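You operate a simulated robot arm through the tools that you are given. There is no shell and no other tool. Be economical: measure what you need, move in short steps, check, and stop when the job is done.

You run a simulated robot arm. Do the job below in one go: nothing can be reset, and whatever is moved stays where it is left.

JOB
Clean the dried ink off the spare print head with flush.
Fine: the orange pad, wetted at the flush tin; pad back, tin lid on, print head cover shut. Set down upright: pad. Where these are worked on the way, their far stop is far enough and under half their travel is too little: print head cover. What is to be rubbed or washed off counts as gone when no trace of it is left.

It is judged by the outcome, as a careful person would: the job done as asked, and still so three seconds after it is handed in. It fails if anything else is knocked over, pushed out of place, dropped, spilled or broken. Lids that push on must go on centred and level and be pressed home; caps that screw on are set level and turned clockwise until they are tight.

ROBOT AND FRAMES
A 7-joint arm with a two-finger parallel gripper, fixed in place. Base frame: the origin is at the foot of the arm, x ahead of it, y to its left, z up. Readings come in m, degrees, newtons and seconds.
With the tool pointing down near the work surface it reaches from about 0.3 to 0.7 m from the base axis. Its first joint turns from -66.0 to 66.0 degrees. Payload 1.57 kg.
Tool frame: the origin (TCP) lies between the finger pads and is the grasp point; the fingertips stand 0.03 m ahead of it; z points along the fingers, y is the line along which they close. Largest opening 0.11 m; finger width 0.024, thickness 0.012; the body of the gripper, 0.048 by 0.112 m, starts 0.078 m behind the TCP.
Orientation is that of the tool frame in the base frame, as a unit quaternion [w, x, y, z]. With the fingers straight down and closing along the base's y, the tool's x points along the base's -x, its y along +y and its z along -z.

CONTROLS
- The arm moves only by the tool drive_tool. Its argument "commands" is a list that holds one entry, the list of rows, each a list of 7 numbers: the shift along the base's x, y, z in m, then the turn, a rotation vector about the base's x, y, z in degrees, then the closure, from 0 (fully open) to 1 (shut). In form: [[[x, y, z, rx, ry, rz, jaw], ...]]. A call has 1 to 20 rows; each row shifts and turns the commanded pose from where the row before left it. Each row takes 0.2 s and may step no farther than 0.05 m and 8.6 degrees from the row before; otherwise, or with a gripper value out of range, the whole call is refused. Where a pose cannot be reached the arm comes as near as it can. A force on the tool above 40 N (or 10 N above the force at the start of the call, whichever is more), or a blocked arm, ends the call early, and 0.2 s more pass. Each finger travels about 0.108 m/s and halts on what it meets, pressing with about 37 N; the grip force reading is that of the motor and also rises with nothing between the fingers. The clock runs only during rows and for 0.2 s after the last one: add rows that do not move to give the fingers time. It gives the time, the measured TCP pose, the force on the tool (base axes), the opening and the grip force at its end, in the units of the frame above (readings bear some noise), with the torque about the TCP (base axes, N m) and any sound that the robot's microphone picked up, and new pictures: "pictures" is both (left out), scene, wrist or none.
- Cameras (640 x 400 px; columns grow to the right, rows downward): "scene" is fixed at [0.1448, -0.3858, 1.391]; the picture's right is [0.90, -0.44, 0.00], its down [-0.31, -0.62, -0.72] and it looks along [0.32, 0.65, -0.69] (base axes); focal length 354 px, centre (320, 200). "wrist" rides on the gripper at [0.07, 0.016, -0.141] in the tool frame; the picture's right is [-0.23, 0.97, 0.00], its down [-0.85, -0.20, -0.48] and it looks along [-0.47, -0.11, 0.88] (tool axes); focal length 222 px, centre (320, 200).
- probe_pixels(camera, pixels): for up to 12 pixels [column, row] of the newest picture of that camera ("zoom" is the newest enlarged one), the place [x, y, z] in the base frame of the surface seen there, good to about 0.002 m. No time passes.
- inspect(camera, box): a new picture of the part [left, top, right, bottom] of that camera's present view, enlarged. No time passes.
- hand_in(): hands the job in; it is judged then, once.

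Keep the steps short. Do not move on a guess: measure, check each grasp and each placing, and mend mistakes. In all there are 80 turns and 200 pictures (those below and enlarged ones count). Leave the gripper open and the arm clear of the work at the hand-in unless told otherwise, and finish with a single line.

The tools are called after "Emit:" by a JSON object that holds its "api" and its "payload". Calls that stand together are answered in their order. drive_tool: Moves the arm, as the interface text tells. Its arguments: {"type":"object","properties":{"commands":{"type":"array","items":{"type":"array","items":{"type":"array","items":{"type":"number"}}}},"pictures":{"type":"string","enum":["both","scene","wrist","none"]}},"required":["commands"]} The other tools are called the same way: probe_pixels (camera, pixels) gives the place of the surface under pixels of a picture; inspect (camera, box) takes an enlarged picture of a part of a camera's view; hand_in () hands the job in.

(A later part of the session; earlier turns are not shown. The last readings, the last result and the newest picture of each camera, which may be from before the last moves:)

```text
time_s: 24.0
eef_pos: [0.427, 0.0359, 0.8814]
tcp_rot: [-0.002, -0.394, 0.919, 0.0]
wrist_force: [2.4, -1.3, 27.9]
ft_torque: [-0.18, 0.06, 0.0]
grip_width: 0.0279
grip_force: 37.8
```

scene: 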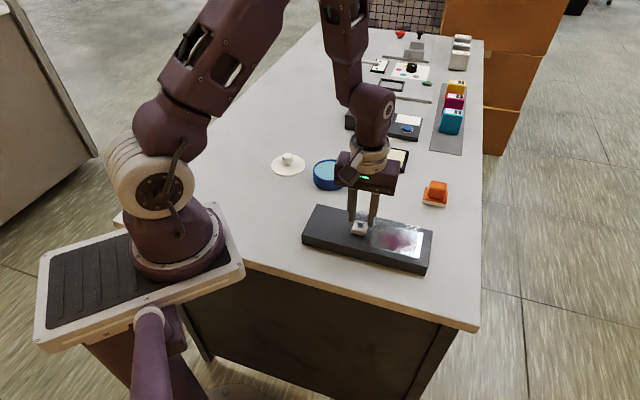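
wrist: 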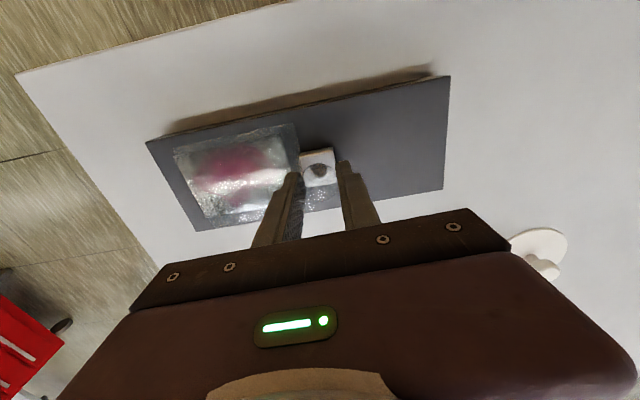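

The force changed sign, so I'll raise by 0.5 mm and continue sliding.

Emit:
{"api": "drive_tool", "payload": {"commands": [[[-0.0066, 0.0064, 0.0005, 0, 0, 0, 1], [-0.0072, 0.0069, 0, 0, 0, 0, 1], [-0.0072, 0.0069, 0, 0, 0, 0, 1], [-0.0072, 0.0069, 0, 0, 0, 0, 1], [0, 0, 0, 0, 0, 0, 1]]], "pictures": "scene"}}

```text
time_s: 25.2
eef_pos: [0.4003, 0.0633, 0.8819]
tcp_rot: [-0.001, -0.395, 0.919, 0.0]
wrist_force: [0.9, 0.0, -29.0]
ft_torque: [0.07, -0.09, 0.02]
grip_width: 0.0278
grip_force: 37.5
```

scene: 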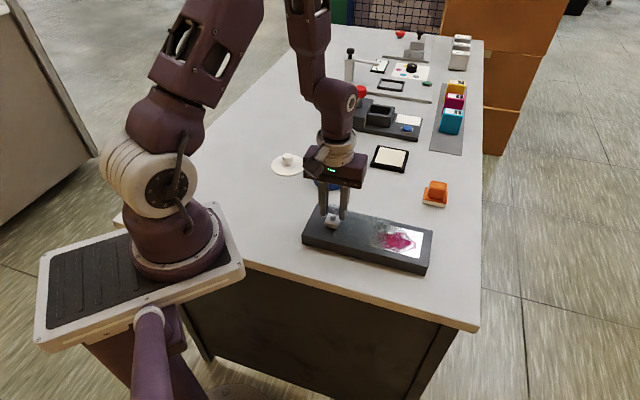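

Emit:
{"api": "drive_tool", "payload": {"commands": [[[-0.0072, 0.0069, -0.0003, 0, 0, 0, 1], [-0.0072, 0.0069, -0.0002, 0, 0, 0, 1], [-0.0072, 0.0069, 0, 0, 0, 0, 1], [0, 0, 0, 0, 0, 0, 1]]], "pictures": "scene"}}

Emit:
{"api": "inspect", "payload": {"camera": "scene", "box": [290, 180, 450, 280]}}

```text
time_s: 26.2
eef_pos: [0.3779, 0.0854, 0.8822]
tcp_rot: [0.001, -0.395, 0.918, 0.001]
wrist_force: [10.0, 7.0, 13.4]
ft_torque: [-0.22, 0.19, 0.1]
grip_width: 0.0275
grip_force: 38.5
```

scene: 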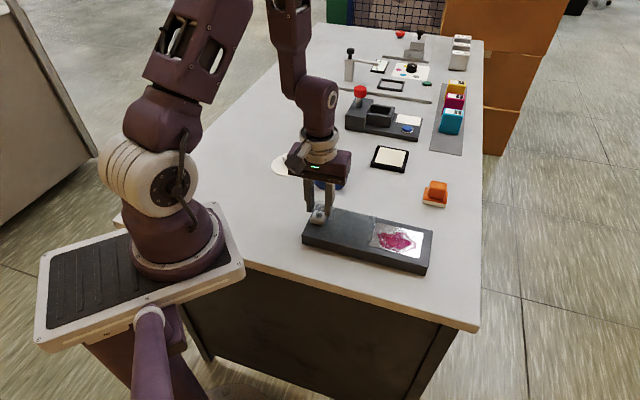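

```text
4.00 times, centred on (370, 230) of scene
```

zoom: 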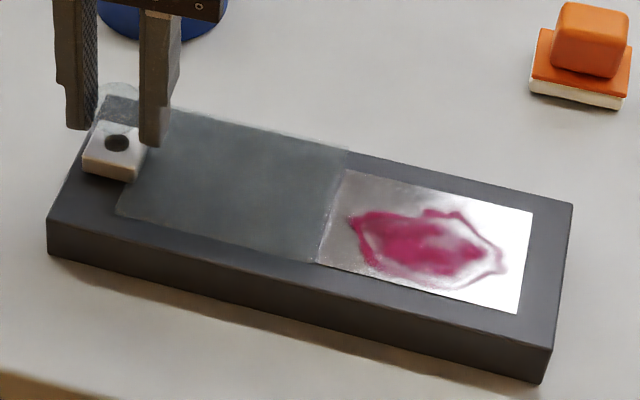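

The metal plate is exposed. I'll push on gently to the far stop.

Emit:
{"api": "drive_tool", "payload": {"commands": [[[-0.0029, 0.0034, 0, 0, 0, 0, 1], [-0.0022, 0.0021, 0, 0, 0, 0, 1], [0, 0, 0, 0, 0, 0, 1]]], "pictures": "none"}}

Emit:
{"api": "drive_tool", "payload": {"commands": [[[-0.0029, 0.0028, 0, 0, 0, 0, 1], [0, 0, 0, 0, 0, 0, 1]]], "pictures": "scene"}}

Emit:
{"api": "inspect", "payload": {"camera": "scene", "box": [290, 180, 450, 280]}}

```text
time_s: 27.0
eef_pos: [0.3743, 0.0882, 0.8805]
tcp_rot: [0.001, -0.395, 0.919, 0.0]
wrist_force: [21.2, -5.4, 19.3]
ft_torque: [-0.43, 0.08, 0.24]
grip_width: 0.0274
grip_force: 37.3
```

```text
time_s: 27.4
eef_pos: [0.3747, 0.0897, 0.8822]
tcp_rot: [0.003, -0.393, 0.92, -0.002]
wrist_force: [8.8, -7.7, -9.2]
ft_torque: [-0.23, 0.19, 0.16]
grip_width: 0.0277
grip_force: 38.1
stopped in row 1: the force on the tool passed its limit (the readings are from after the stop); the commanded pose is now the measured one
```

scene: 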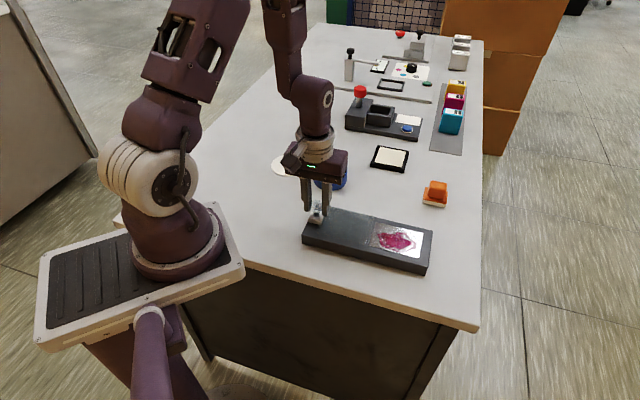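

```text
4.00 times, centred on (370, 230) of scene
```

zoom: 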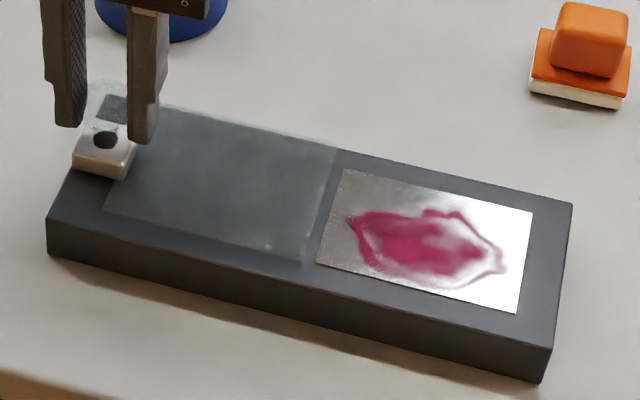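

It's at the far stop, after about 108 mm of travel. I'll release the ball, lift, and measure the plate.

Emit:
{"api": "drive_tool", "payload": {"commands": [[[0, 0, 0, 0, 0, 0, 0.8], [0, 0, 0, 0, 0, 0, 0.5], [0, 0, 0, 0, 0, 0, 0.4], [0, 0, 0.04, 0, 0, 0, 0.4], [0, 0, 0.04, 0, 0, 0, 0.2], [0.01, -0.005, 0.02, 0, 0, 0, 0], [0, 0, 0, 0, 0, 0, 0]]], "pictures": "scene"}}

Emit:
{"api": "inspect", "payload": {"camera": "scene", "box": [350, 200, 450, 280]}}

Emit:
{"api": "probe_pixels", "payload": {"camera": "scene", "pixels": [[375, 222], [370, 246], [421, 234], [418, 257], [400, 240], [374, 217], [360, 236], [340, 225], [308, 223], [432, 232], [400, 250], [390, 230]]}}

```text
time_s: 29.0
eef_pos: [0.385, 0.0833, 0.9835]
tcp_rot: [0.002, -0.393, 0.919, -0.001]
wrist_force: [-0.3, 0.6, 0.4]
ft_torque: [0.01, -0.01, 0.02]
grip_width: 0.1101
grip_force: 0.0
```

scene: 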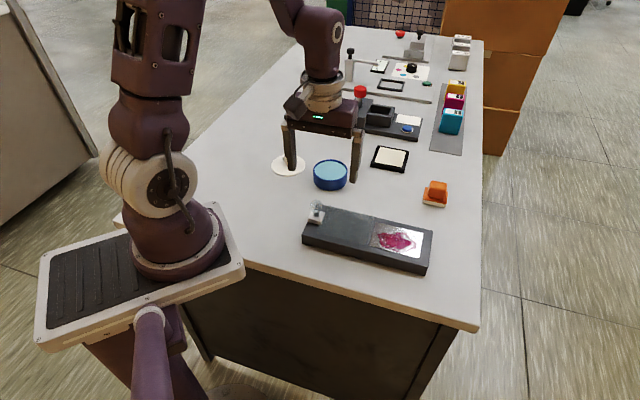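

```text
5.00 times, centred on (400, 240) of scene
```

zoom: 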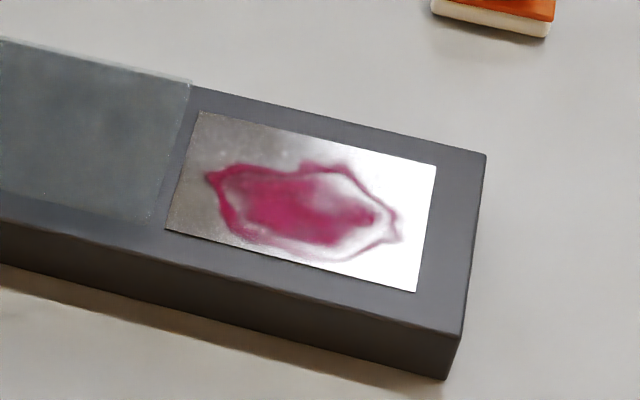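

```text
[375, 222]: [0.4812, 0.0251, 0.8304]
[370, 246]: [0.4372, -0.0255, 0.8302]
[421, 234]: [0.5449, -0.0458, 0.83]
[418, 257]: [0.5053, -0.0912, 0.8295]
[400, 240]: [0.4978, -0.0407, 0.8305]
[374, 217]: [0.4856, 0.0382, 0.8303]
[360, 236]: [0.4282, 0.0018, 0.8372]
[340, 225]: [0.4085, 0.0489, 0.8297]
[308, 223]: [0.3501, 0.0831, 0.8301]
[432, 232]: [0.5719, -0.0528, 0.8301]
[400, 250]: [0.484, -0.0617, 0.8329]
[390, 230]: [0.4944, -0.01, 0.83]
```

The plate is about 98 × 67 mm, centred at (0.493, −0.036) with its top at z 0.830. The cover edge is about 6 mm to its left. Next I'll go above the orange pad.

Emit:
{"api": "drive_tool", "payload": {"commands": [[[0.04, -0.0054, -0.005, 0, 0, 0, 0], [0.04, -0.0054, -0.005, 0, 0, 0, 0], [0.04, -0.0054, -0.005, 0, 0, 0, 0], [0.04, -0.0054, -0.005, 0, 0, 0, 0], [0.04, -0.0054, -0.005, 0, 0, 0, 0], [0.04, -0.0054, -0.005, 0, 0, 0, 0], [0.04, -0.0054, -0.005, 0, 0, 0, 0], [0, 0, 0, 0, 0, 0, 0]]]}}

Emit:
{"api": "inspect", "payload": {"camera": "wrist", "box": [240, 80, 400, 200]}}

```text
time_s: 30.8
eef_pos: [0.6605, 0.0486, 0.9469]
tcp_rot: [0.002, -0.393, 0.919, -0.002]
wrist_force: [0.3, -0.3, 0.0]
ft_torque: [0.03, -0.02, -0.01]
grip_width: 0.11
grip_force: 0.1
```

scene: 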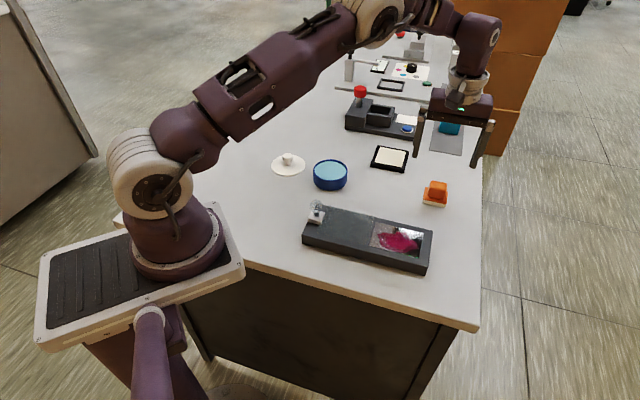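
wrist: 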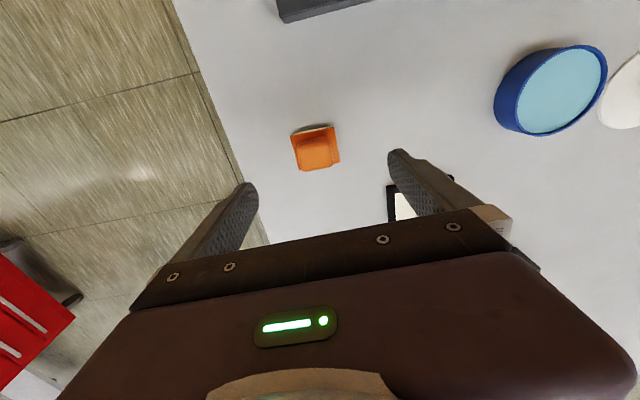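

```text
3.33 times, centred on (320, 140) of wrist
```

zoom: 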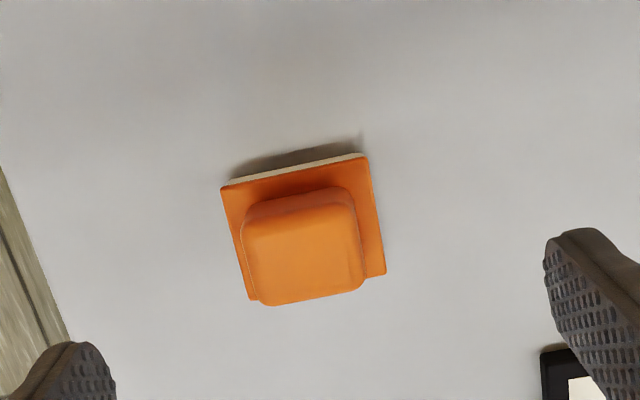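

Emit:
{"api": "probe_pixels", "payload": {"camera": "zoom", "pixels": [[245, 245], [360, 245], [250, 215], [350, 200], [265, 298], [358, 282], [303, 250], [228, 190], [365, 165], [253, 298], [380, 272], [300, 182]]}}

```text
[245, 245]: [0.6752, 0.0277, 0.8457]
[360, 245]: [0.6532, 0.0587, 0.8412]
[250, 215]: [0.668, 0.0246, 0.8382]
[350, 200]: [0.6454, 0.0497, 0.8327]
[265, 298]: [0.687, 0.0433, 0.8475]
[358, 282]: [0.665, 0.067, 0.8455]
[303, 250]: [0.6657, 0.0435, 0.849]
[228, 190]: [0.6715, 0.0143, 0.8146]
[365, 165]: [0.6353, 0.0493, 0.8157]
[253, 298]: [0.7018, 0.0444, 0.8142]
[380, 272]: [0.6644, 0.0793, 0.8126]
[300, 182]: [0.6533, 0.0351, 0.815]
```

The pad grip is centred at (0.667, 0.046), 38 mm wide along the closing axis. I'll descend to z 0.852 and grip.

Emit:
{"api": "drive_tool", "payload": {"commands": [[[0.003, -0.0013, -0.03, 0, 0, 0, 0], [0.0035, -0.0013, -0.035, 0, 0, 0, 0.2], [0, 0, -0.03, 0, 0, 0, 0.3], [0, 0, 0, 0, 0, 0, 0.5], [0, 0, 0, 0, 0, 0, 0.7], [0, 0, 0, 0, 0, 0, 1], [0, 0, 0, 0, 0, 0, 1]]]}}

Emit:
{"api": "inspect", "payload": {"camera": "scene", "box": [396, 160, 476, 220]}}

```text
time_s: 32.4
eef_pos: [0.6708, 0.0432, 0.8524]
tcp_rot: [0.002, -0.393, 0.92, -0.002]
wrist_force: [-0.3, 0.5, 0.0]
ft_torque: [0.03, -0.02, -0.03]
grip_width: 0.0383
grip_force: 36.9
```

scene: 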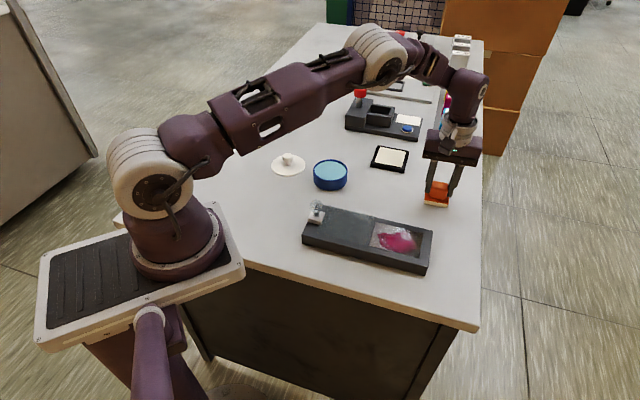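
wrist: 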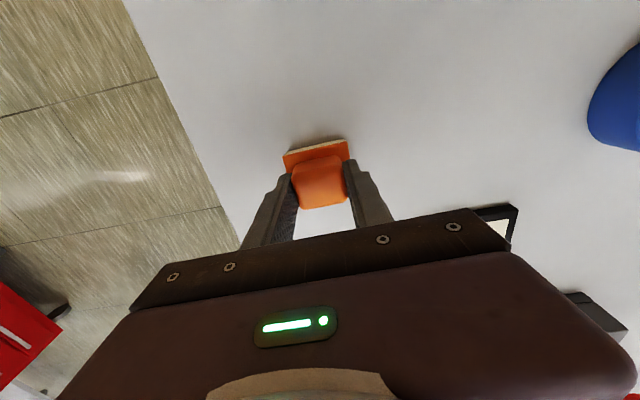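

```text
6.67 times, centred on (436, 190) of scene
```

zoom: 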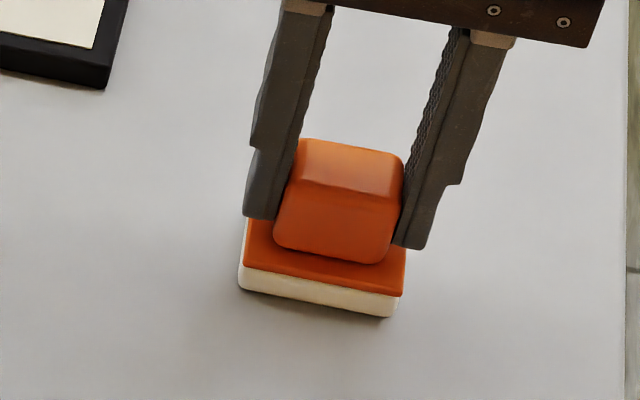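

The pad is held at 38 mm. I'll lift it and carry it over the tin at (0.474, 0.2185).

Emit:
{"api": "drive_tool", "payload": {"commands": [[[0, 0, 0.01, 0, 0, 0, 1], [0, 0, 0.03, 0, 0, 0, 1], [0, 0, 0.04, 0, 0, 0, 1], [-0.033, 0.029, 0.003, 0, 0, 0, 1], [-0.033, 0.029, 0, 0, 0, 0, 1], [-0.033, 0.029, 0, 0, 0, 0, 1], [-0.033, 0.029, 0, 0, 0, 0, 1], [-0.033, 0.029, 0, 0, 0, 0, 1], [-0.03, 0.0285, 0, 0, 0, 0, 1], [0, 0, 0, 0, 0, 0, 1]]]}}

Emit:
{"api": "inspect", "payload": {"camera": "scene", "box": [290, 110, 386, 195]}}

Emit:
{"api": "inspect", "payload": {"camera": "wrist", "box": [240, 80, 400, 240]}}

```text
time_s: 34.6
eef_pos: [0.4757, 0.2161, 0.9394]
tcp_rot: [0.002, -0.394, 0.919, -0.002]
wrist_force: [0.2, -0.5, -0.4]
ft_torque: [0.03, -0.01, 0.0]
grip_width: 0.0386
grip_force: 37.3
```

scene: 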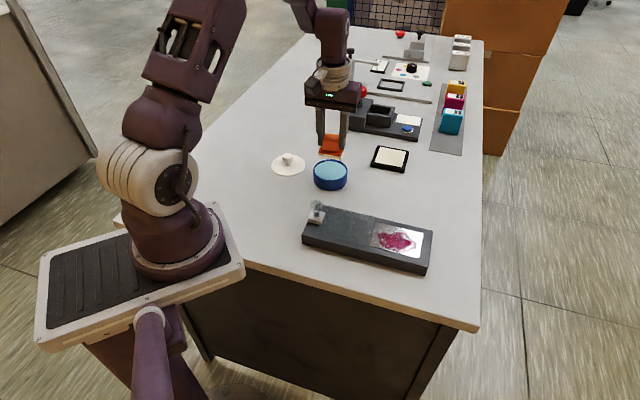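
wrist: 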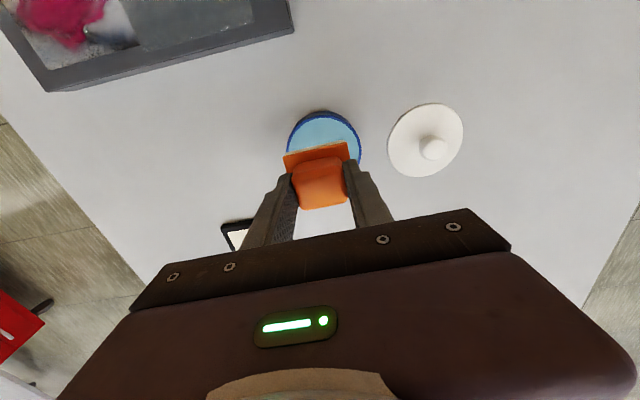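

```text
4.71 times, centred on (338, 152) of scene
```

zoom: 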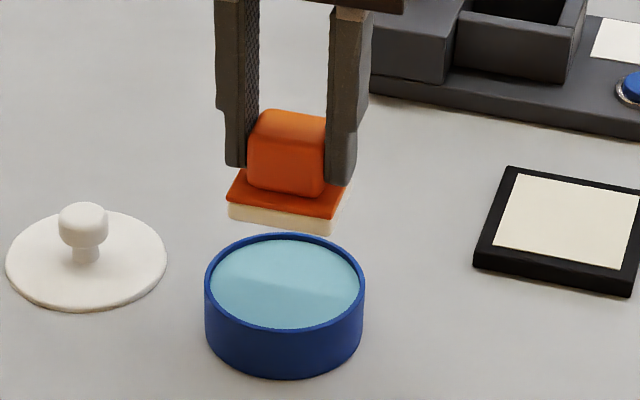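

```text
2.50 times, centred on (320, 160) of wrist
```

zoom: 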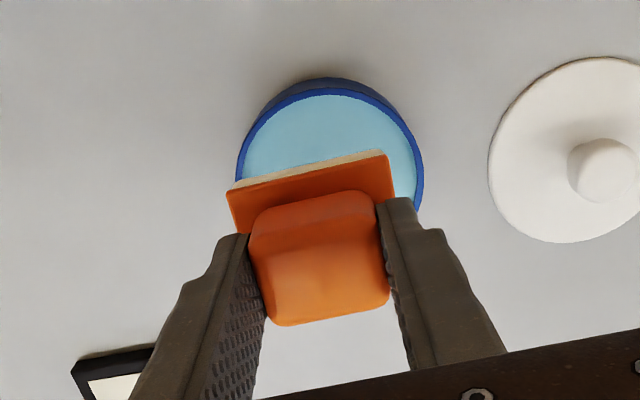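

The pad is level. The tin centre works out to (0.476, 0.2215). I'll lower the pad to just above the rim and check centring.

Emit:
{"api": "drive_tool", "payload": {"commands": [[[0.001, 0.0015, -0.02, 0, 0, 0, 1], [0, 0, -0.022, 0, 0, 0, 1], [0, 0, 0, 0, 0, 0, 1]]]}}

Emit:
{"api": "inspect", "payload": {"camera": "scene", "box": [300, 140, 364, 200]}}

Emit:
{"api": "inspect", "payload": {"camera": "wrist", "box": [240, 80, 400, 240]}}

```text
time_s: 35.4
eef_pos: [0.4758, 0.22, 0.8932]
tcp_rot: [0.002, -0.394, 0.919, -0.003]
wrist_force: [1.0, -0.2, -0.6]
ft_torque: [0.01, -0.02, 0.02]
grip_width: 0.0383
grip_force: 37.0
```

scene: 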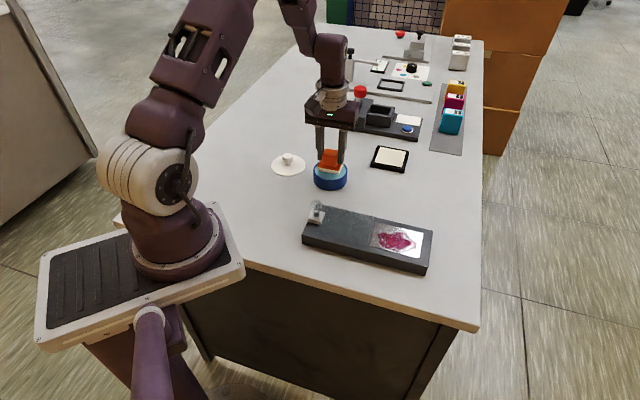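
wrist: 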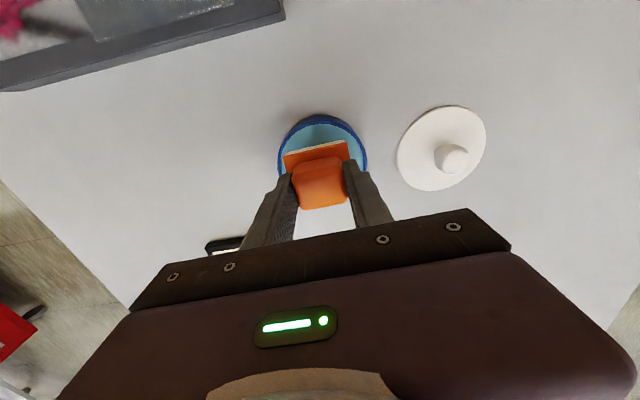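

```text
6.67 times, centred on (332, 170) of scene
```

zoom: 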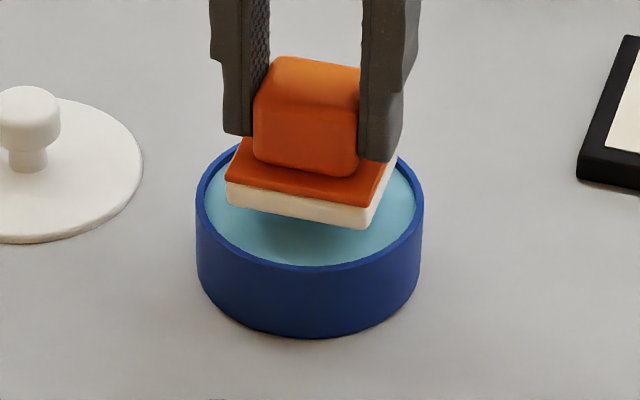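

```text
2.50 times, centred on (320, 160) of wrist
```

zoom: 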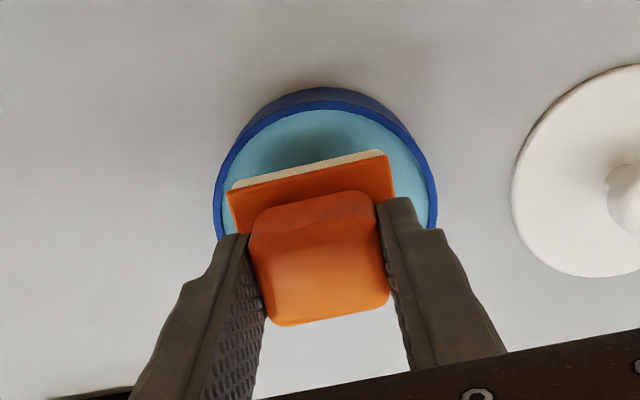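

It looks centred. I'll lower slowly until the felt touches the wet surface.

Emit:
{"api": "drive_tool", "payload": {"commands": [[[0, 0, -0.005, 0, 0, 0, 1], [0, 0, -0.003, 0, 0, 0, 1], [0, 0, 0, 0, 0, 0, 1]]], "pictures": "none"}}

Emit:
{"api": "drive_tool", "payload": {"commands": [[[0, 0, -0.002, 0, 0, 0, 1], [0, 0, 0, 0, 0, 0, 1]]], "pictures": "none"}}

Emit:
{"api": "drive_tool", "payload": {"commands": [[[0, 0, -0.0015, 0, 0, 0, 1], [0, 0, 0, 0, 0, 0, 1]]], "pictures": "scene"}}

Emit:
{"api": "inspect", "payload": {"camera": "scene", "box": [300, 140, 364, 200]}}

```text
time_s: 36.2
eef_pos: [0.4759, 0.2194, 0.8846]
tcp_rot: [0.002, -0.393, 0.92, -0.001]
wrist_force: [-0.3, 0.1, -0.8]
ft_torque: [0.0, 0.01, 0.02]
grip_width: 0.0386
grip_force: 36.7
```

```text
time_s: 36.8
eef_pos: [0.4758, 0.2203, 0.8833]
tcp_rot: [0.003, -0.393, 0.92, -0.001]
wrist_force: [-3.4, -0.2, 21.0]
ft_torque: [0.14, 0.38, 0.05]
grip_width: 0.0383
grip_force: 36.9
```

```text
time_s: 37.4
eef_pos: [0.4768, 0.22, 0.8824]
tcp_rot: [0.003, -0.393, 0.919, -0.001]
wrist_force: [-2.5, 2.7, 30.4]
ft_torque: [0.23, 0.2, -0.03]
grip_width: 0.0388
grip_force: 36.7
```

scene: 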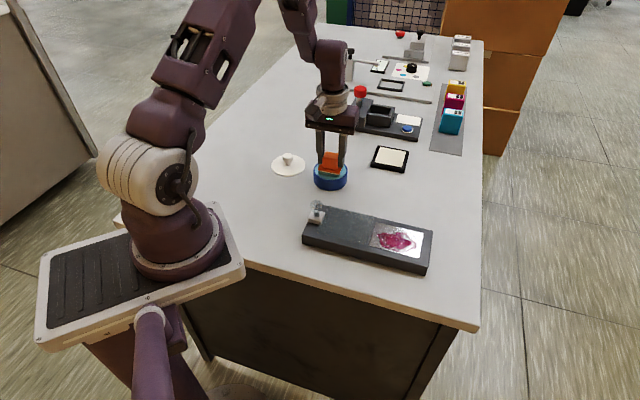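

```text
6.67 times, centred on (332, 170) of scene
```

zoom: 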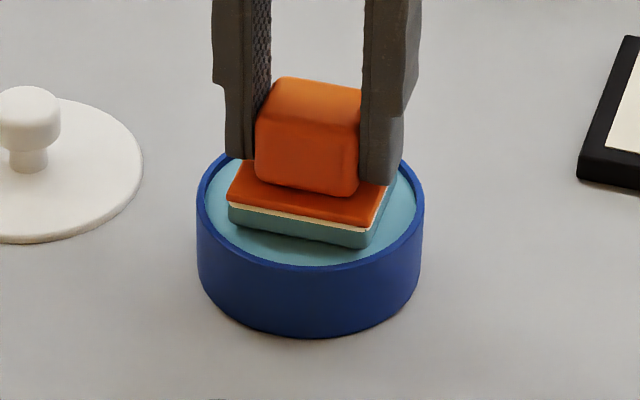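

The felt has turned teal and contact force was about 30 N, so the pad is wet. I'll lift it and carry it above the left part of the plate.

Emit:
{"api": "drive_tool", "payload": {"commands": [[[0, 0, 0.01, 0, 0, 0, 1], [0, 0, 0.03, 0, 0, 0, 1], [0, 0, 0.02, 0, 0, 0, 1], [0.0007, -0.0388, 0, 0, 0, 0, 1], [0.0007, -0.0388, 0, 0, 0, 0, 1], [0.0007, -0.0388, 0, 0, 0, 0, 1], [0.0007, -0.0388, 0, 0, 0, 0, 1], [0.0007, -0.0388, 0, 0, 0, 0, 1], [0.0007, -0.0388, 0, 0, 0, 0, 1], [0, 0, -0.04, 0, 0, 0, 1], [0, 0, -0.01, 0, 0, 0, 1], [0, 0, 0, 0, 0, 0, 1]]]}}

Emit:
{"api": "inspect", "payload": {"camera": "scene", "box": [340, 190, 450, 280]}}

```text
time_s: 40.0
eef_pos: [0.4795, -0.0125, 0.8896]
tcp_rot: [0.002, -0.394, 0.919, -0.001]
wrist_force: [-0.3, -1.0, -1.1]
ft_torque: [-0.01, 0.03, 0.01]
grip_width: 0.0387
grip_force: 37.1
```

scene: 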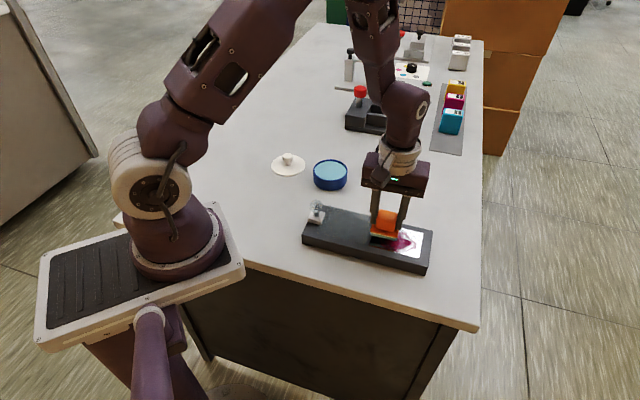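
wrist: 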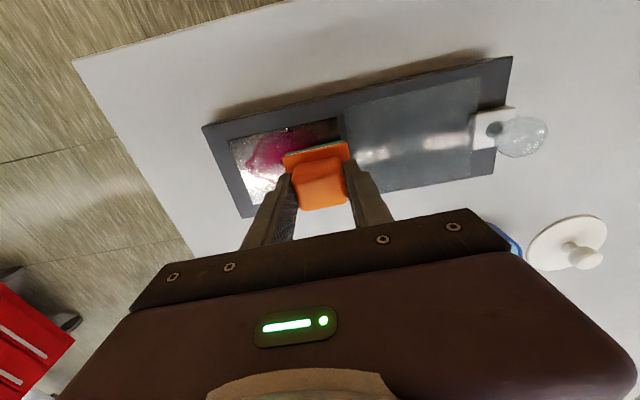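

```text
4.44 times, centred on (395, 235) of scene
```

zoom: 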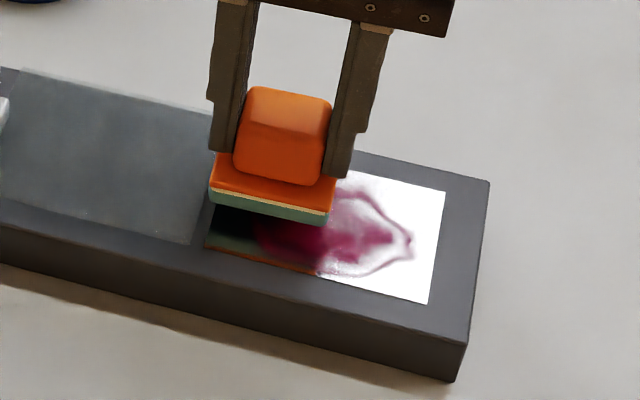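

The pad sits over the left part of the stain, clear of the cover edge by about 5 mm. I'll lower to contact.

Emit:
{"api": "drive_tool", "payload": {"commands": [[[0, 0, -0.005, 0, 0, 0, 1], [0, 0, -0.0015, 0, 0, 0, 1], [0, 0, 0, 0, 0, 0, 1]]], "pictures": "none"}}

Emit:
{"api": "drive_tool", "payload": {"commands": [[[0, 0, -0.001, 0, 0, 0, 1], [0, 0, 0, 0, 0, 0, 1]]], "pictures": "none"}}

```text
time_s: 40.8
eef_pos: [0.4794, -0.0121, 0.8851]
tcp_rot: [0.003, -0.394, 0.919, -0.001]
wrist_force: [0.4, 0.7, -1.4]
ft_torque: [-0.02, 0.0, -0.02]
grip_width: 0.0385
grip_force: 37.1
```

```text
time_s: 41.4
eef_pos: [0.4791, -0.0137, 0.8841]
tcp_rot: [0.001, -0.393, 0.919, -0.001]
wrist_force: [0.6, 0.3, -0.2]
ft_torque: [-0.02, 0.02, 0.0]
grip_width: 0.0384
grip_force: 37.0
```

Emit:
{"api": "drive_tool", "payload": {"commands": [[[0, 0, -0.001, 0, 0, 0, 1], [0, 0, 0, 0, 0, 0, 1]]], "pictures": "none"}}

Emit:
{"api": "drive_tool", "payload": {"commands": [[[0, 0, -0.0007, 0, 0, 0, 1], [0, 0, 0, 0, 0, 0, 1]]], "pictures": "none"}}

```text
time_s: 42.0
eef_pos: [0.4804, -0.0123, 0.8827]
tcp_rot: [0.002, -0.393, 0.92, -0.001]
wrist_force: [-0.1, -0.1, -0.8]
ft_torque: [0.01, 0.0, 0.02]
grip_width: 0.0382
grip_force: 37.1
```

```text
time_s: 42.6
eef_pos: [0.4804, -0.0136, 0.8816]
tcp_rot: [0.002, -0.393, 0.919, -0.001]
wrist_force: [0.0, -0.7, -0.7]
ft_torque: [-0.02, 0.0, 0.02]
grip_width: 0.0387
grip_force: 36.5
```

Emit:
{"api": "drive_tool", "payload": {"commands": [[[0, 0, -0.0007, 0, 0, 0, 1], [0, 0, 0, 0, 0, 0, 1]]], "pictures": "none"}}

Emit:
{"api": "drive_tool", "payload": {"commands": [[[0, 0, -0.0007, 0, 0, 0, 1], [0, 0, 0, 0, 0, 0, 1]]], "pictures": "scene"}}

Emit:
{"api": "inspect", "payload": {"camera": "scene", "box": [340, 190, 450, 280]}}

```text
time_s: 43.2
eef_pos: [0.4815, -0.0126, 0.8829]
tcp_rot: [0.002, -0.392, 0.92, -0.001]
wrist_force: [0.5, 0.2, -0.5]
ft_torque: [-0.01, -0.03, 0.04]
grip_width: 0.0386
grip_force: 36.9
```

```text
time_s: 43.8
eef_pos: [0.4806, -0.0143, 0.8812]
tcp_rot: [0.002, -0.392, 0.92, -0.001]
wrist_force: [0.2, 0.1, -1.3]
ft_torque: [0.0, -0.01, -0.02]
grip_width: 0.0386
grip_force: 37.0
```

scene: 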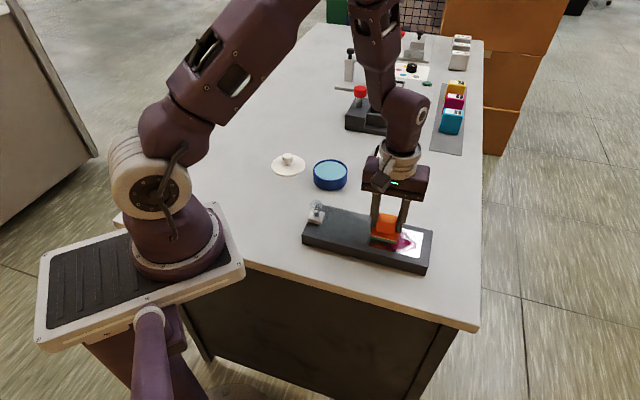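

```text
4.44 times, centred on (395, 235) of scene
```

zoom: 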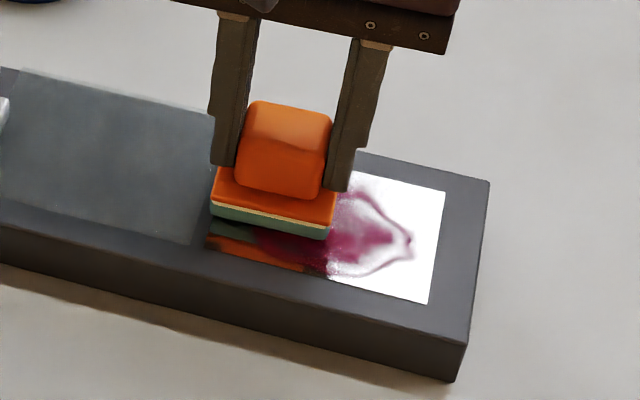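

Still a hair above the plate, so I'll keep lowering.

Emit:
{"api": "drive_tool", "payload": {"commands": [[[0, 0, -0.0008, 0, 0, 0, 1], [0, 0, 0, 0, 0, 0, 1]]], "pictures": "none"}}

Emit:
{"api": "drive_tool", "payload": {"commands": [[[0, 0, -0.0008, 0, 0, 0, 1], [0, 0, 0, 0, 0, 0, 1]]], "pictures": "none"}}

Emit:
{"api": "drive_tool", "payload": {"commands": [[[0, 0, -0.0008, 0, 0, 0, 1], [0, 0, 0, 0, 0, 0, 1]]], "pictures": "none"}}

```text
time_s: 44.4
eef_pos: [0.4801, -0.0132, 0.8805]
tcp_rot: [0.002, -0.393, 0.92, 0.0]
wrist_force: [0.2, 0.3, -1.7]
ft_torque: [-0.02, 0.05, -0.04]
grip_width: 0.0385
grip_force: 37.0
```

```text
time_s: 45.0
eef_pos: [0.4793, -0.0122, 0.8804]
tcp_rot: [0.002, -0.393, 0.92, -0.001]
wrist_force: [-0.7, -1.4, 3.6]
ft_torque: [0.1, 0.07, 0.05]
grip_width: 0.0382
grip_force: 37.3
```

```text
time_s: 45.6
eef_pos: [0.4799, -0.0127, 0.8803]
tcp_rot: [0.002, -0.392, 0.92, -0.001]
wrist_force: [-6.3, 2.3, 30.3]
ft_torque: [0.28, 0.27, -0.01]
grip_width: 0.0387
grip_force: 37.0
```

Contact is made at about 30 N. I'll ease up 0.4 mm and wipe to the right in short steps.

Emit:
{"api": "drive_tool", "payload": {"commands": [[[0, 0, -0.0, 0, 0, 0, 1], [0.005, -0.0049, 0.0003, 0, 0, 0, 1], [0.0086, -0.0084, 0, 0, 0, 0, 1], [0.0086, -0.0084, 0, 0, 0, 0, 1], [0.0086, -0.0084, 0, 0, 0, 0, 1], [0.0036, -0.0035, 0, 0, 0, 0, 1]]], "pictures": "scene"}}

Emit:
{"api": "inspect", "payload": {"camera": "scene", "box": [340, 190, 450, 280]}}

```text
time_s: 47.0
eef_pos: [0.5139, -0.0468, 0.8791]
tcp_rot: [0.003, -0.394, 0.919, -0.001]
wrist_force: [-4.8, 7.5, 26.0]
ft_torque: [0.45, 0.25, -0.02]
grip_width: 0.0384
grip_force: 36.7
```

scene: 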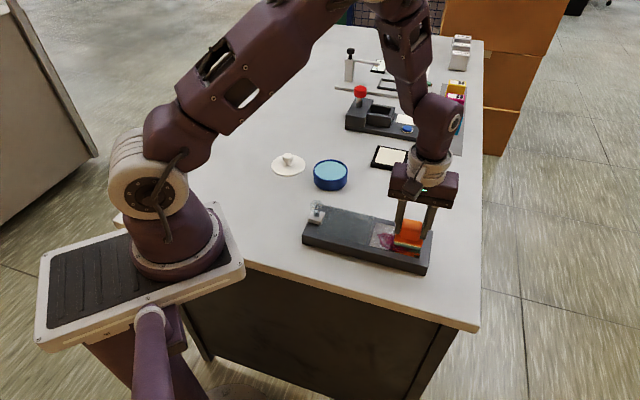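

```text
4.44 times, centred on (395, 235) of scene
```

zoom: 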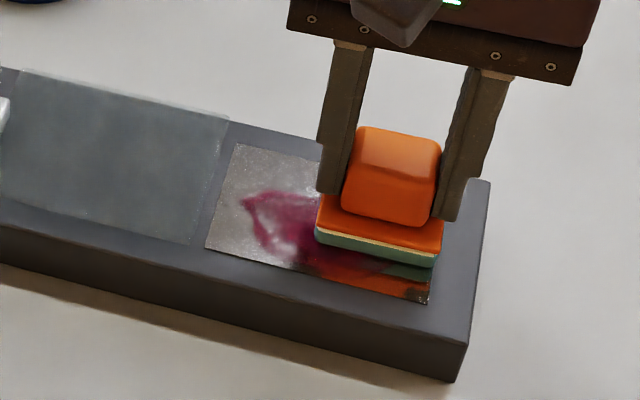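

The stain fades where wiped. I'll do back-and-forth passes, near half first, then the far half.

Emit:
{"api": "drive_tool", "payload": {"commands": [[[-0.0063, -0.0064, 0.0002, 0, 0, 0, 1], [-0.0063, -0.0064, 0, 0, 0, 0, 1], [-0.0086, 0.0084, 0, 0, 0, 0, 1], [-0.0086, 0.0084, 0, 0, 0, 0, 1], [-0.0086, 0.0084, 0, 0, 0, 0, 1], [-0.0086, 0.0084, 0, 0, 0, 0, 1], [0.0086, -0.0084, 0, 0, 0, 0, 1], [0.0086, -0.0084, 0, 0, 0, 0, 1], [0.0086, -0.0084, 0, 0, 0, 0, 1], [0.0086, -0.0084, 0, 0, 0, 0, 1], [0.0063, 0.0064, 0, 0, 0, 0, 1], [-0.0086, 0.0084, 0, 0, 0, 0, 1], [-0.0086, 0.0084, 0, 0, 0, 0, 1], [-0.0086, 0.0084, 0, 0, 0, 0, 1], [-0.0086, 0.0084, 0, 0, 0, 0, 1]]], "pictures": "scene"}}

Emit:
{"api": "inspect", "payload": {"camera": "scene", "box": [340, 190, 450, 280]}}

```text
time_s: 50.2
eef_pos: [0.4719, -0.0192, 0.8804]
tcp_rot: [0.002, -0.393, 0.919, -0.002]
wrist_force: [-0.2, -0.1, 0.1]
ft_torque: [-0.01, -0.05, 0.01]
grip_width: 0.0384
grip_force: 37.5
```

scene: 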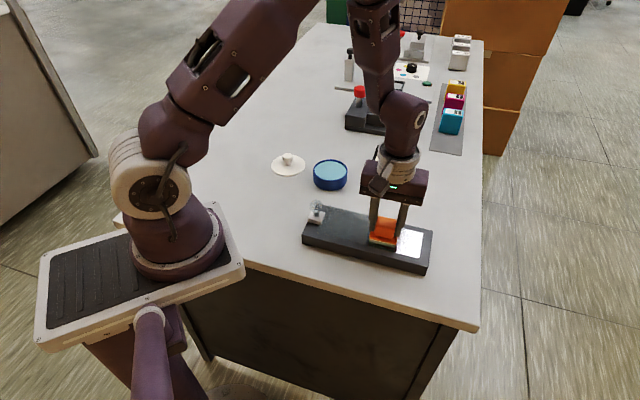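

```text
4.44 times, centred on (395, 235) of scene
```

zoom: 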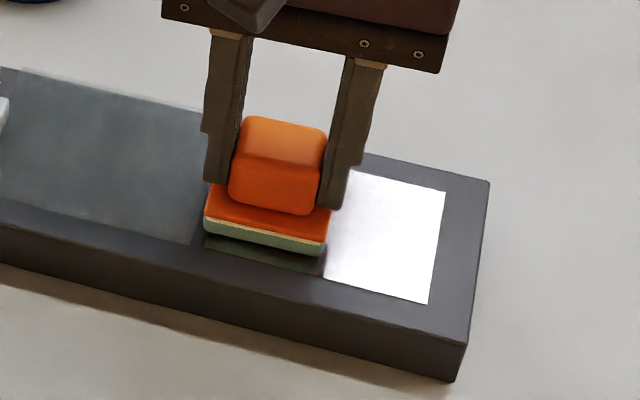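

The right side looks clean, but contact was lost at the left. I'll press 0.6 mm and scrub there, then check the force.

Emit:
{"api": "drive_tool", "payload": {"commands": [[[0, 0, -0.0006, 0, 0, 0, 1], [0, 0, 0, 0, 0, 0, 1]]], "pictures": "none"}}

Emit:
{"api": "drive_tool", "payload": {"commands": [[[0.0056, 0.0057, 0, 0, 0, 0, 1], [0.0043, 0.0044, 0, 0, 0, 0, 1], [-0.0056, -0.0057, 0, 0, 0, 0, 1], [-0.0056, -0.0057, 0, 0, 0, 0, 1], [-0.0043, -0.0044, 0, 0, 0, 0, 1], [0.0056, 0.0057, 0, 0, 0, 0, 1], [0.0043, 0.0044, 0, 0, 0, 0, 1]]], "pictures": "none"}}

```text
time_s: 50.8
eef_pos: [0.474, -0.0206, 0.8792]
tcp_rot: [0.003, -0.392, 0.92, -0.002]
wrist_force: [-2.5, -0.7, 12.6]
ft_torque: [0.27, 0.37, 0.03]
grip_width: 0.0385
grip_force: 37.2
```

```text
time_s: 52.4
eef_pos: [0.4773, -0.0164, 0.8786]
tcp_rot: [0.001, -0.392, 0.92, -0.002]
wrist_force: [-6.6, -6.2, 25.8]
ft_torque: [-0.06, 0.3, 0.07]
grip_width: 0.0384
grip_force: 36.6
```

Good contact. I'll lift and look at the plate.

Emit:
{"api": "drive_tool", "payload": {"commands": [[[0, 0, 0.02, 0, 0, 0, 1], [0, 0, 0.04, 0, 0, 0, 1], [0.035, 0.035, 0.02, 0, 0, 0, 1], [0.035, 0.035, 0, 0, 0, 0, 1], [0, 0, 0, 0, 0, 0, 1]]]}}

Emit:
{"api": "inspect", "payload": {"camera": "scene", "box": [350, 200, 450, 280]}}

Emit:
{"api": "inspect", "payload": {"camera": "wrist", "box": [180, 0, 420, 160]}}

```text
refused: row 3 steps farther than a row can; nothing moved
```

```text
5.00 times, centred on (400, 240) of scene
```

zoom: 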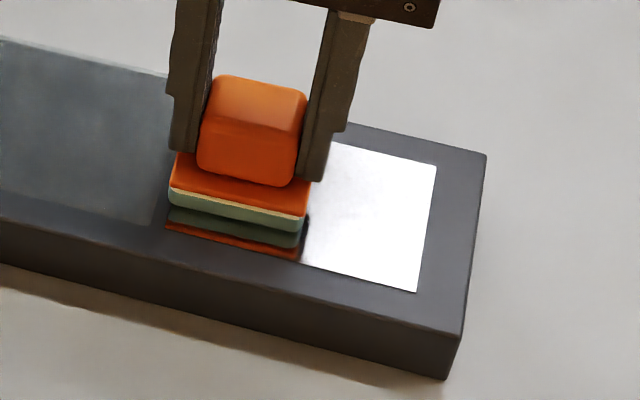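

```text
2.50 times, centred on (300, 80) of wrist
```

zoom: 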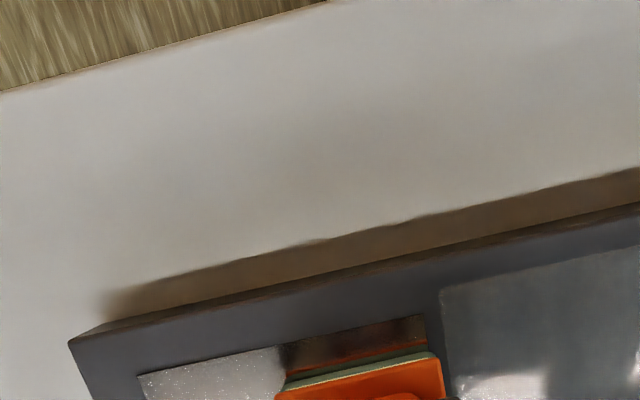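

That step was too long and was refused, so I'll use smaller ones.

Emit:
{"api": "drive_tool", "payload": {"commands": [[[0, 0, 0.02, 0, 0, 0, 1], [0, 0, 0.04, 0, 0, 0, 1], [0.025, 0.025, 0.02, 0, 0, 0, 1], [0.03, 0.03, 0, 0, 0, 0, 1], [0, 0, 0, 0, 0, 0, 1]]]}}

Emit:
{"api": "inspect", "payload": {"camera": "scene", "box": [350, 200, 450, 280]}}

Emit:
{"api": "inspect", "payload": {"camera": "wrist", "box": [180, 0, 420, 160]}}

```text
time_s: 53.6
eef_pos: [0.5293, 0.0366, 0.9584]
tcp_rot: [0.001, -0.394, 0.919, -0.002]
wrist_force: [-0.2, 0.3, -0.2]
ft_torque: [0.0, -0.01, 0.0]
grip_width: 0.0385
grip_force: 37.2
```

scene: 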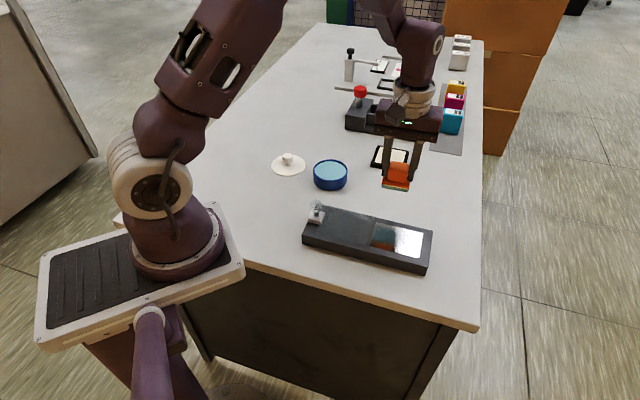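
wrist: 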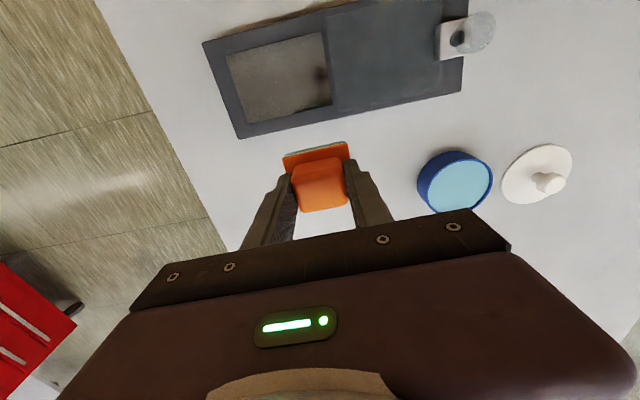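

```text
5.00 times, centred on (400, 240) of scene
```

zoom: 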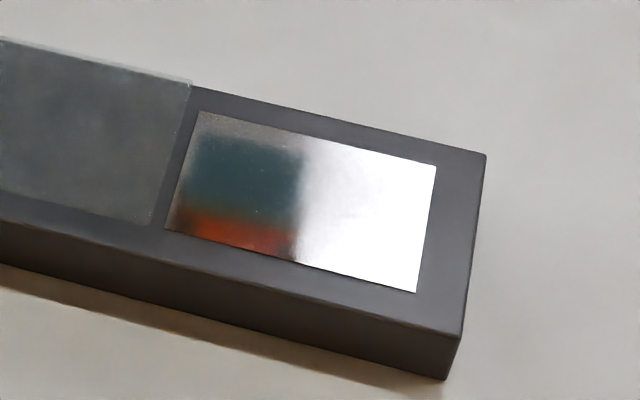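

```text
2.50 times, centred on (300, 80) of wrist
```

zoom: 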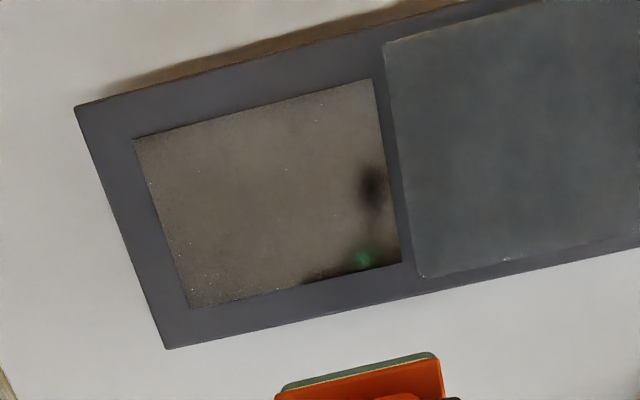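

Only reflections of the pad are visible and no pink. I'll carry the pad toward its home spot and look at the plate again from there.

Emit:
{"api": "drive_tool", "payload": {"commands": [[[0.0342, 0.0012, 0, 0, 0, 0, 1], [0.0342, 0.0012, 0, 0, 0, 0, 1], [0.0342, 0.0012, 0, 0, 0, 0, 1], [0.0342, 0.0012, 0, 0, 0, 0, 1], [0, 0, 0, 0, 0, 0, 1], [0, 0, 0, 0, 0, 0, 1]]]}}

Emit:
{"api": "inspect", "payload": {"camera": "scene", "box": [360, 210, 440, 270]}}

Emit:
{"api": "inspect", "payload": {"camera": "scene", "box": [390, 110, 490, 220]}}

```text
time_s: 55.0
eef_pos: [0.6679, 0.0443, 0.9596]
tcp_rot: [0.002, -0.393, 0.919, -0.002]
wrist_force: [0.7, 0.3, -0.6]
ft_torque: [0.02, -0.01, 0.02]
grip_width: 0.0388
grip_force: 37.1
```

scene: 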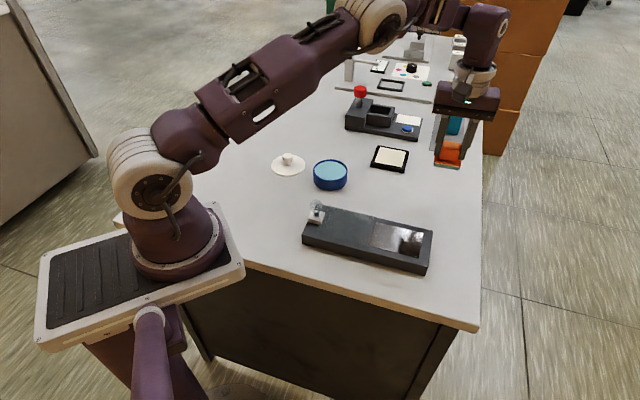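
wrist: 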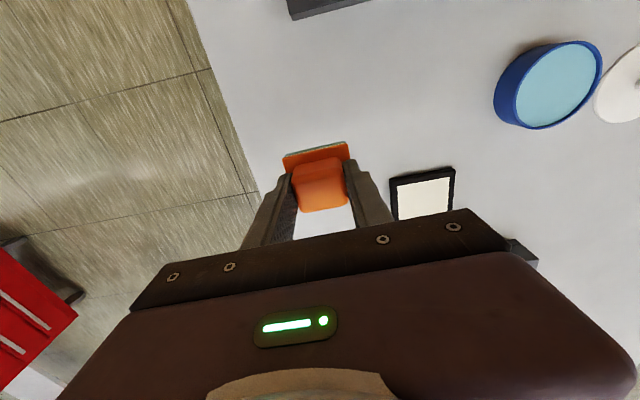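

```text
6.67 times, centred on (400, 240) of scene
```

zoom: 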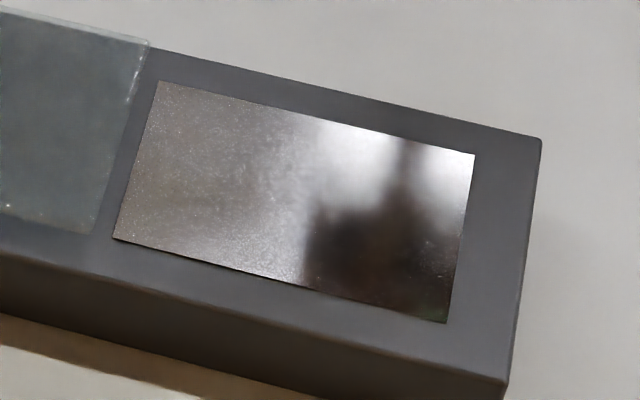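

```text
3.64 times, centred on (440, 165) of scene
```

zoom: 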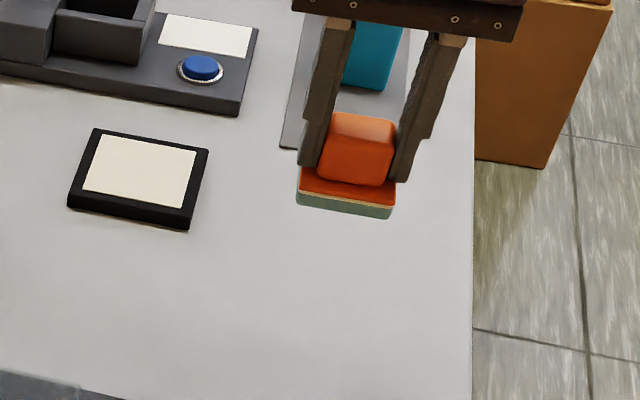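

The plate is clean all over: the left part now shows bare metal, and the right part showed clean earlier. I'll lower the pad at its home spot.

Emit:
{"api": "drive_tool", "payload": {"commands": [[[0, 0, -0.04, 0, 0, 0, 1], [0, 0, -0.04, 0, 0, 0, 1], [0, 0, -0.022, 0, 0, 0, 1], [0, 0, -0.004, 0, 0, 0, 1], [0, 0, -0.002, 0, 0, 0, 1], [0, 0, 0, 0, 0, 0, 1]]], "pictures": "scene"}}

Emit:
{"api": "inspect", "payload": {"camera": "scene", "box": [396, 160, 476, 220]}}

```text
time_s: 56.4
eef_pos: [0.6711, 0.0437, 0.8522]
tcp_rot: [0.003, -0.394, 0.919, -0.002]
wrist_force: [-0.7, 0.2, -0.4]
ft_torque: [-0.01, 0.02, 0.0]
grip_width: 0.0386
grip_force: 37.2
```

scene: 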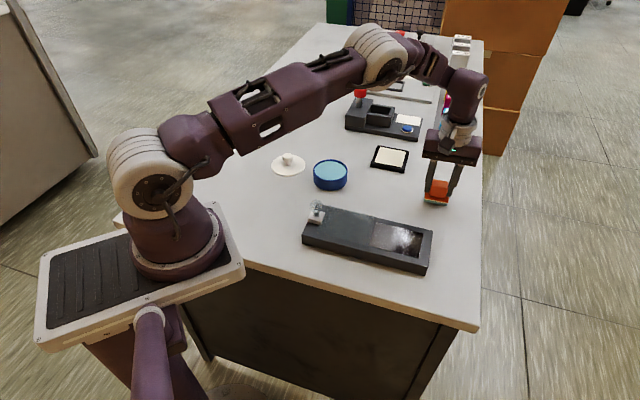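

```text
6.67 times, centred on (436, 190) of scene
```

zoom: 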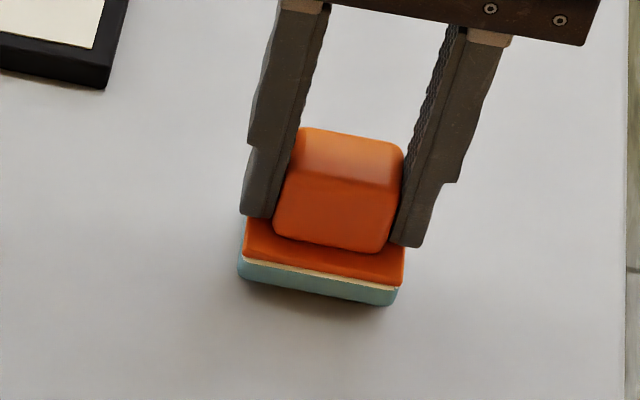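

Emit:
{"api": "drive_tool", "payload": {"commands": [[[0, 0, -0.0015, 0, 0, 0, 1], [0, 0, 0, 0, 0, 0, 1]]], "pictures": "none"}}

Emit:
{"api": "drive_tool", "payload": {"commands": [[[0, 0, -0.001, 0, 0, 0, 1], [0, 0, 0, 0, 0, 0, 1]]], "pictures": "none"}}

Emit:
{"api": "drive_tool", "payload": {"commands": [[[0, 0, -0.0005, 0, 0, 0, 1], [0, 0, 0, 0, 0, 0, 1]]], "pictures": "none"}}

```text
time_s: 57.0
eef_pos: [0.6709, 0.044, 0.8496]
tcp_rot: [0.003, -0.393, 0.92, 0.0]
wrist_force: [0.0, -1.0, -1.3]
ft_torque: [0.01, 0.01, 0.0]
grip_width: 0.0386
grip_force: 37.4
```

```text
time_s: 57.6
eef_pos: [0.6708, 0.0455, 0.848]
tcp_rot: [0.002, -0.393, 0.92, -0.003]
wrist_force: [-1.9, -1.1, 5.1]
ft_torque: [0.08, 0.2, 0.07]
grip_width: 0.0385
grip_force: 36.7
```

```text
time_s: 58.2
eef_pos: [0.6694, 0.0454, 0.8486]
tcp_rot: [0.004, -0.393, 0.92, -0.002]
wrist_force: [3.3, 0.2, 11.1]
ft_torque: [0.18, 0.12, -0.04]
grip_width: 0.0385
grip_force: 36.7
```

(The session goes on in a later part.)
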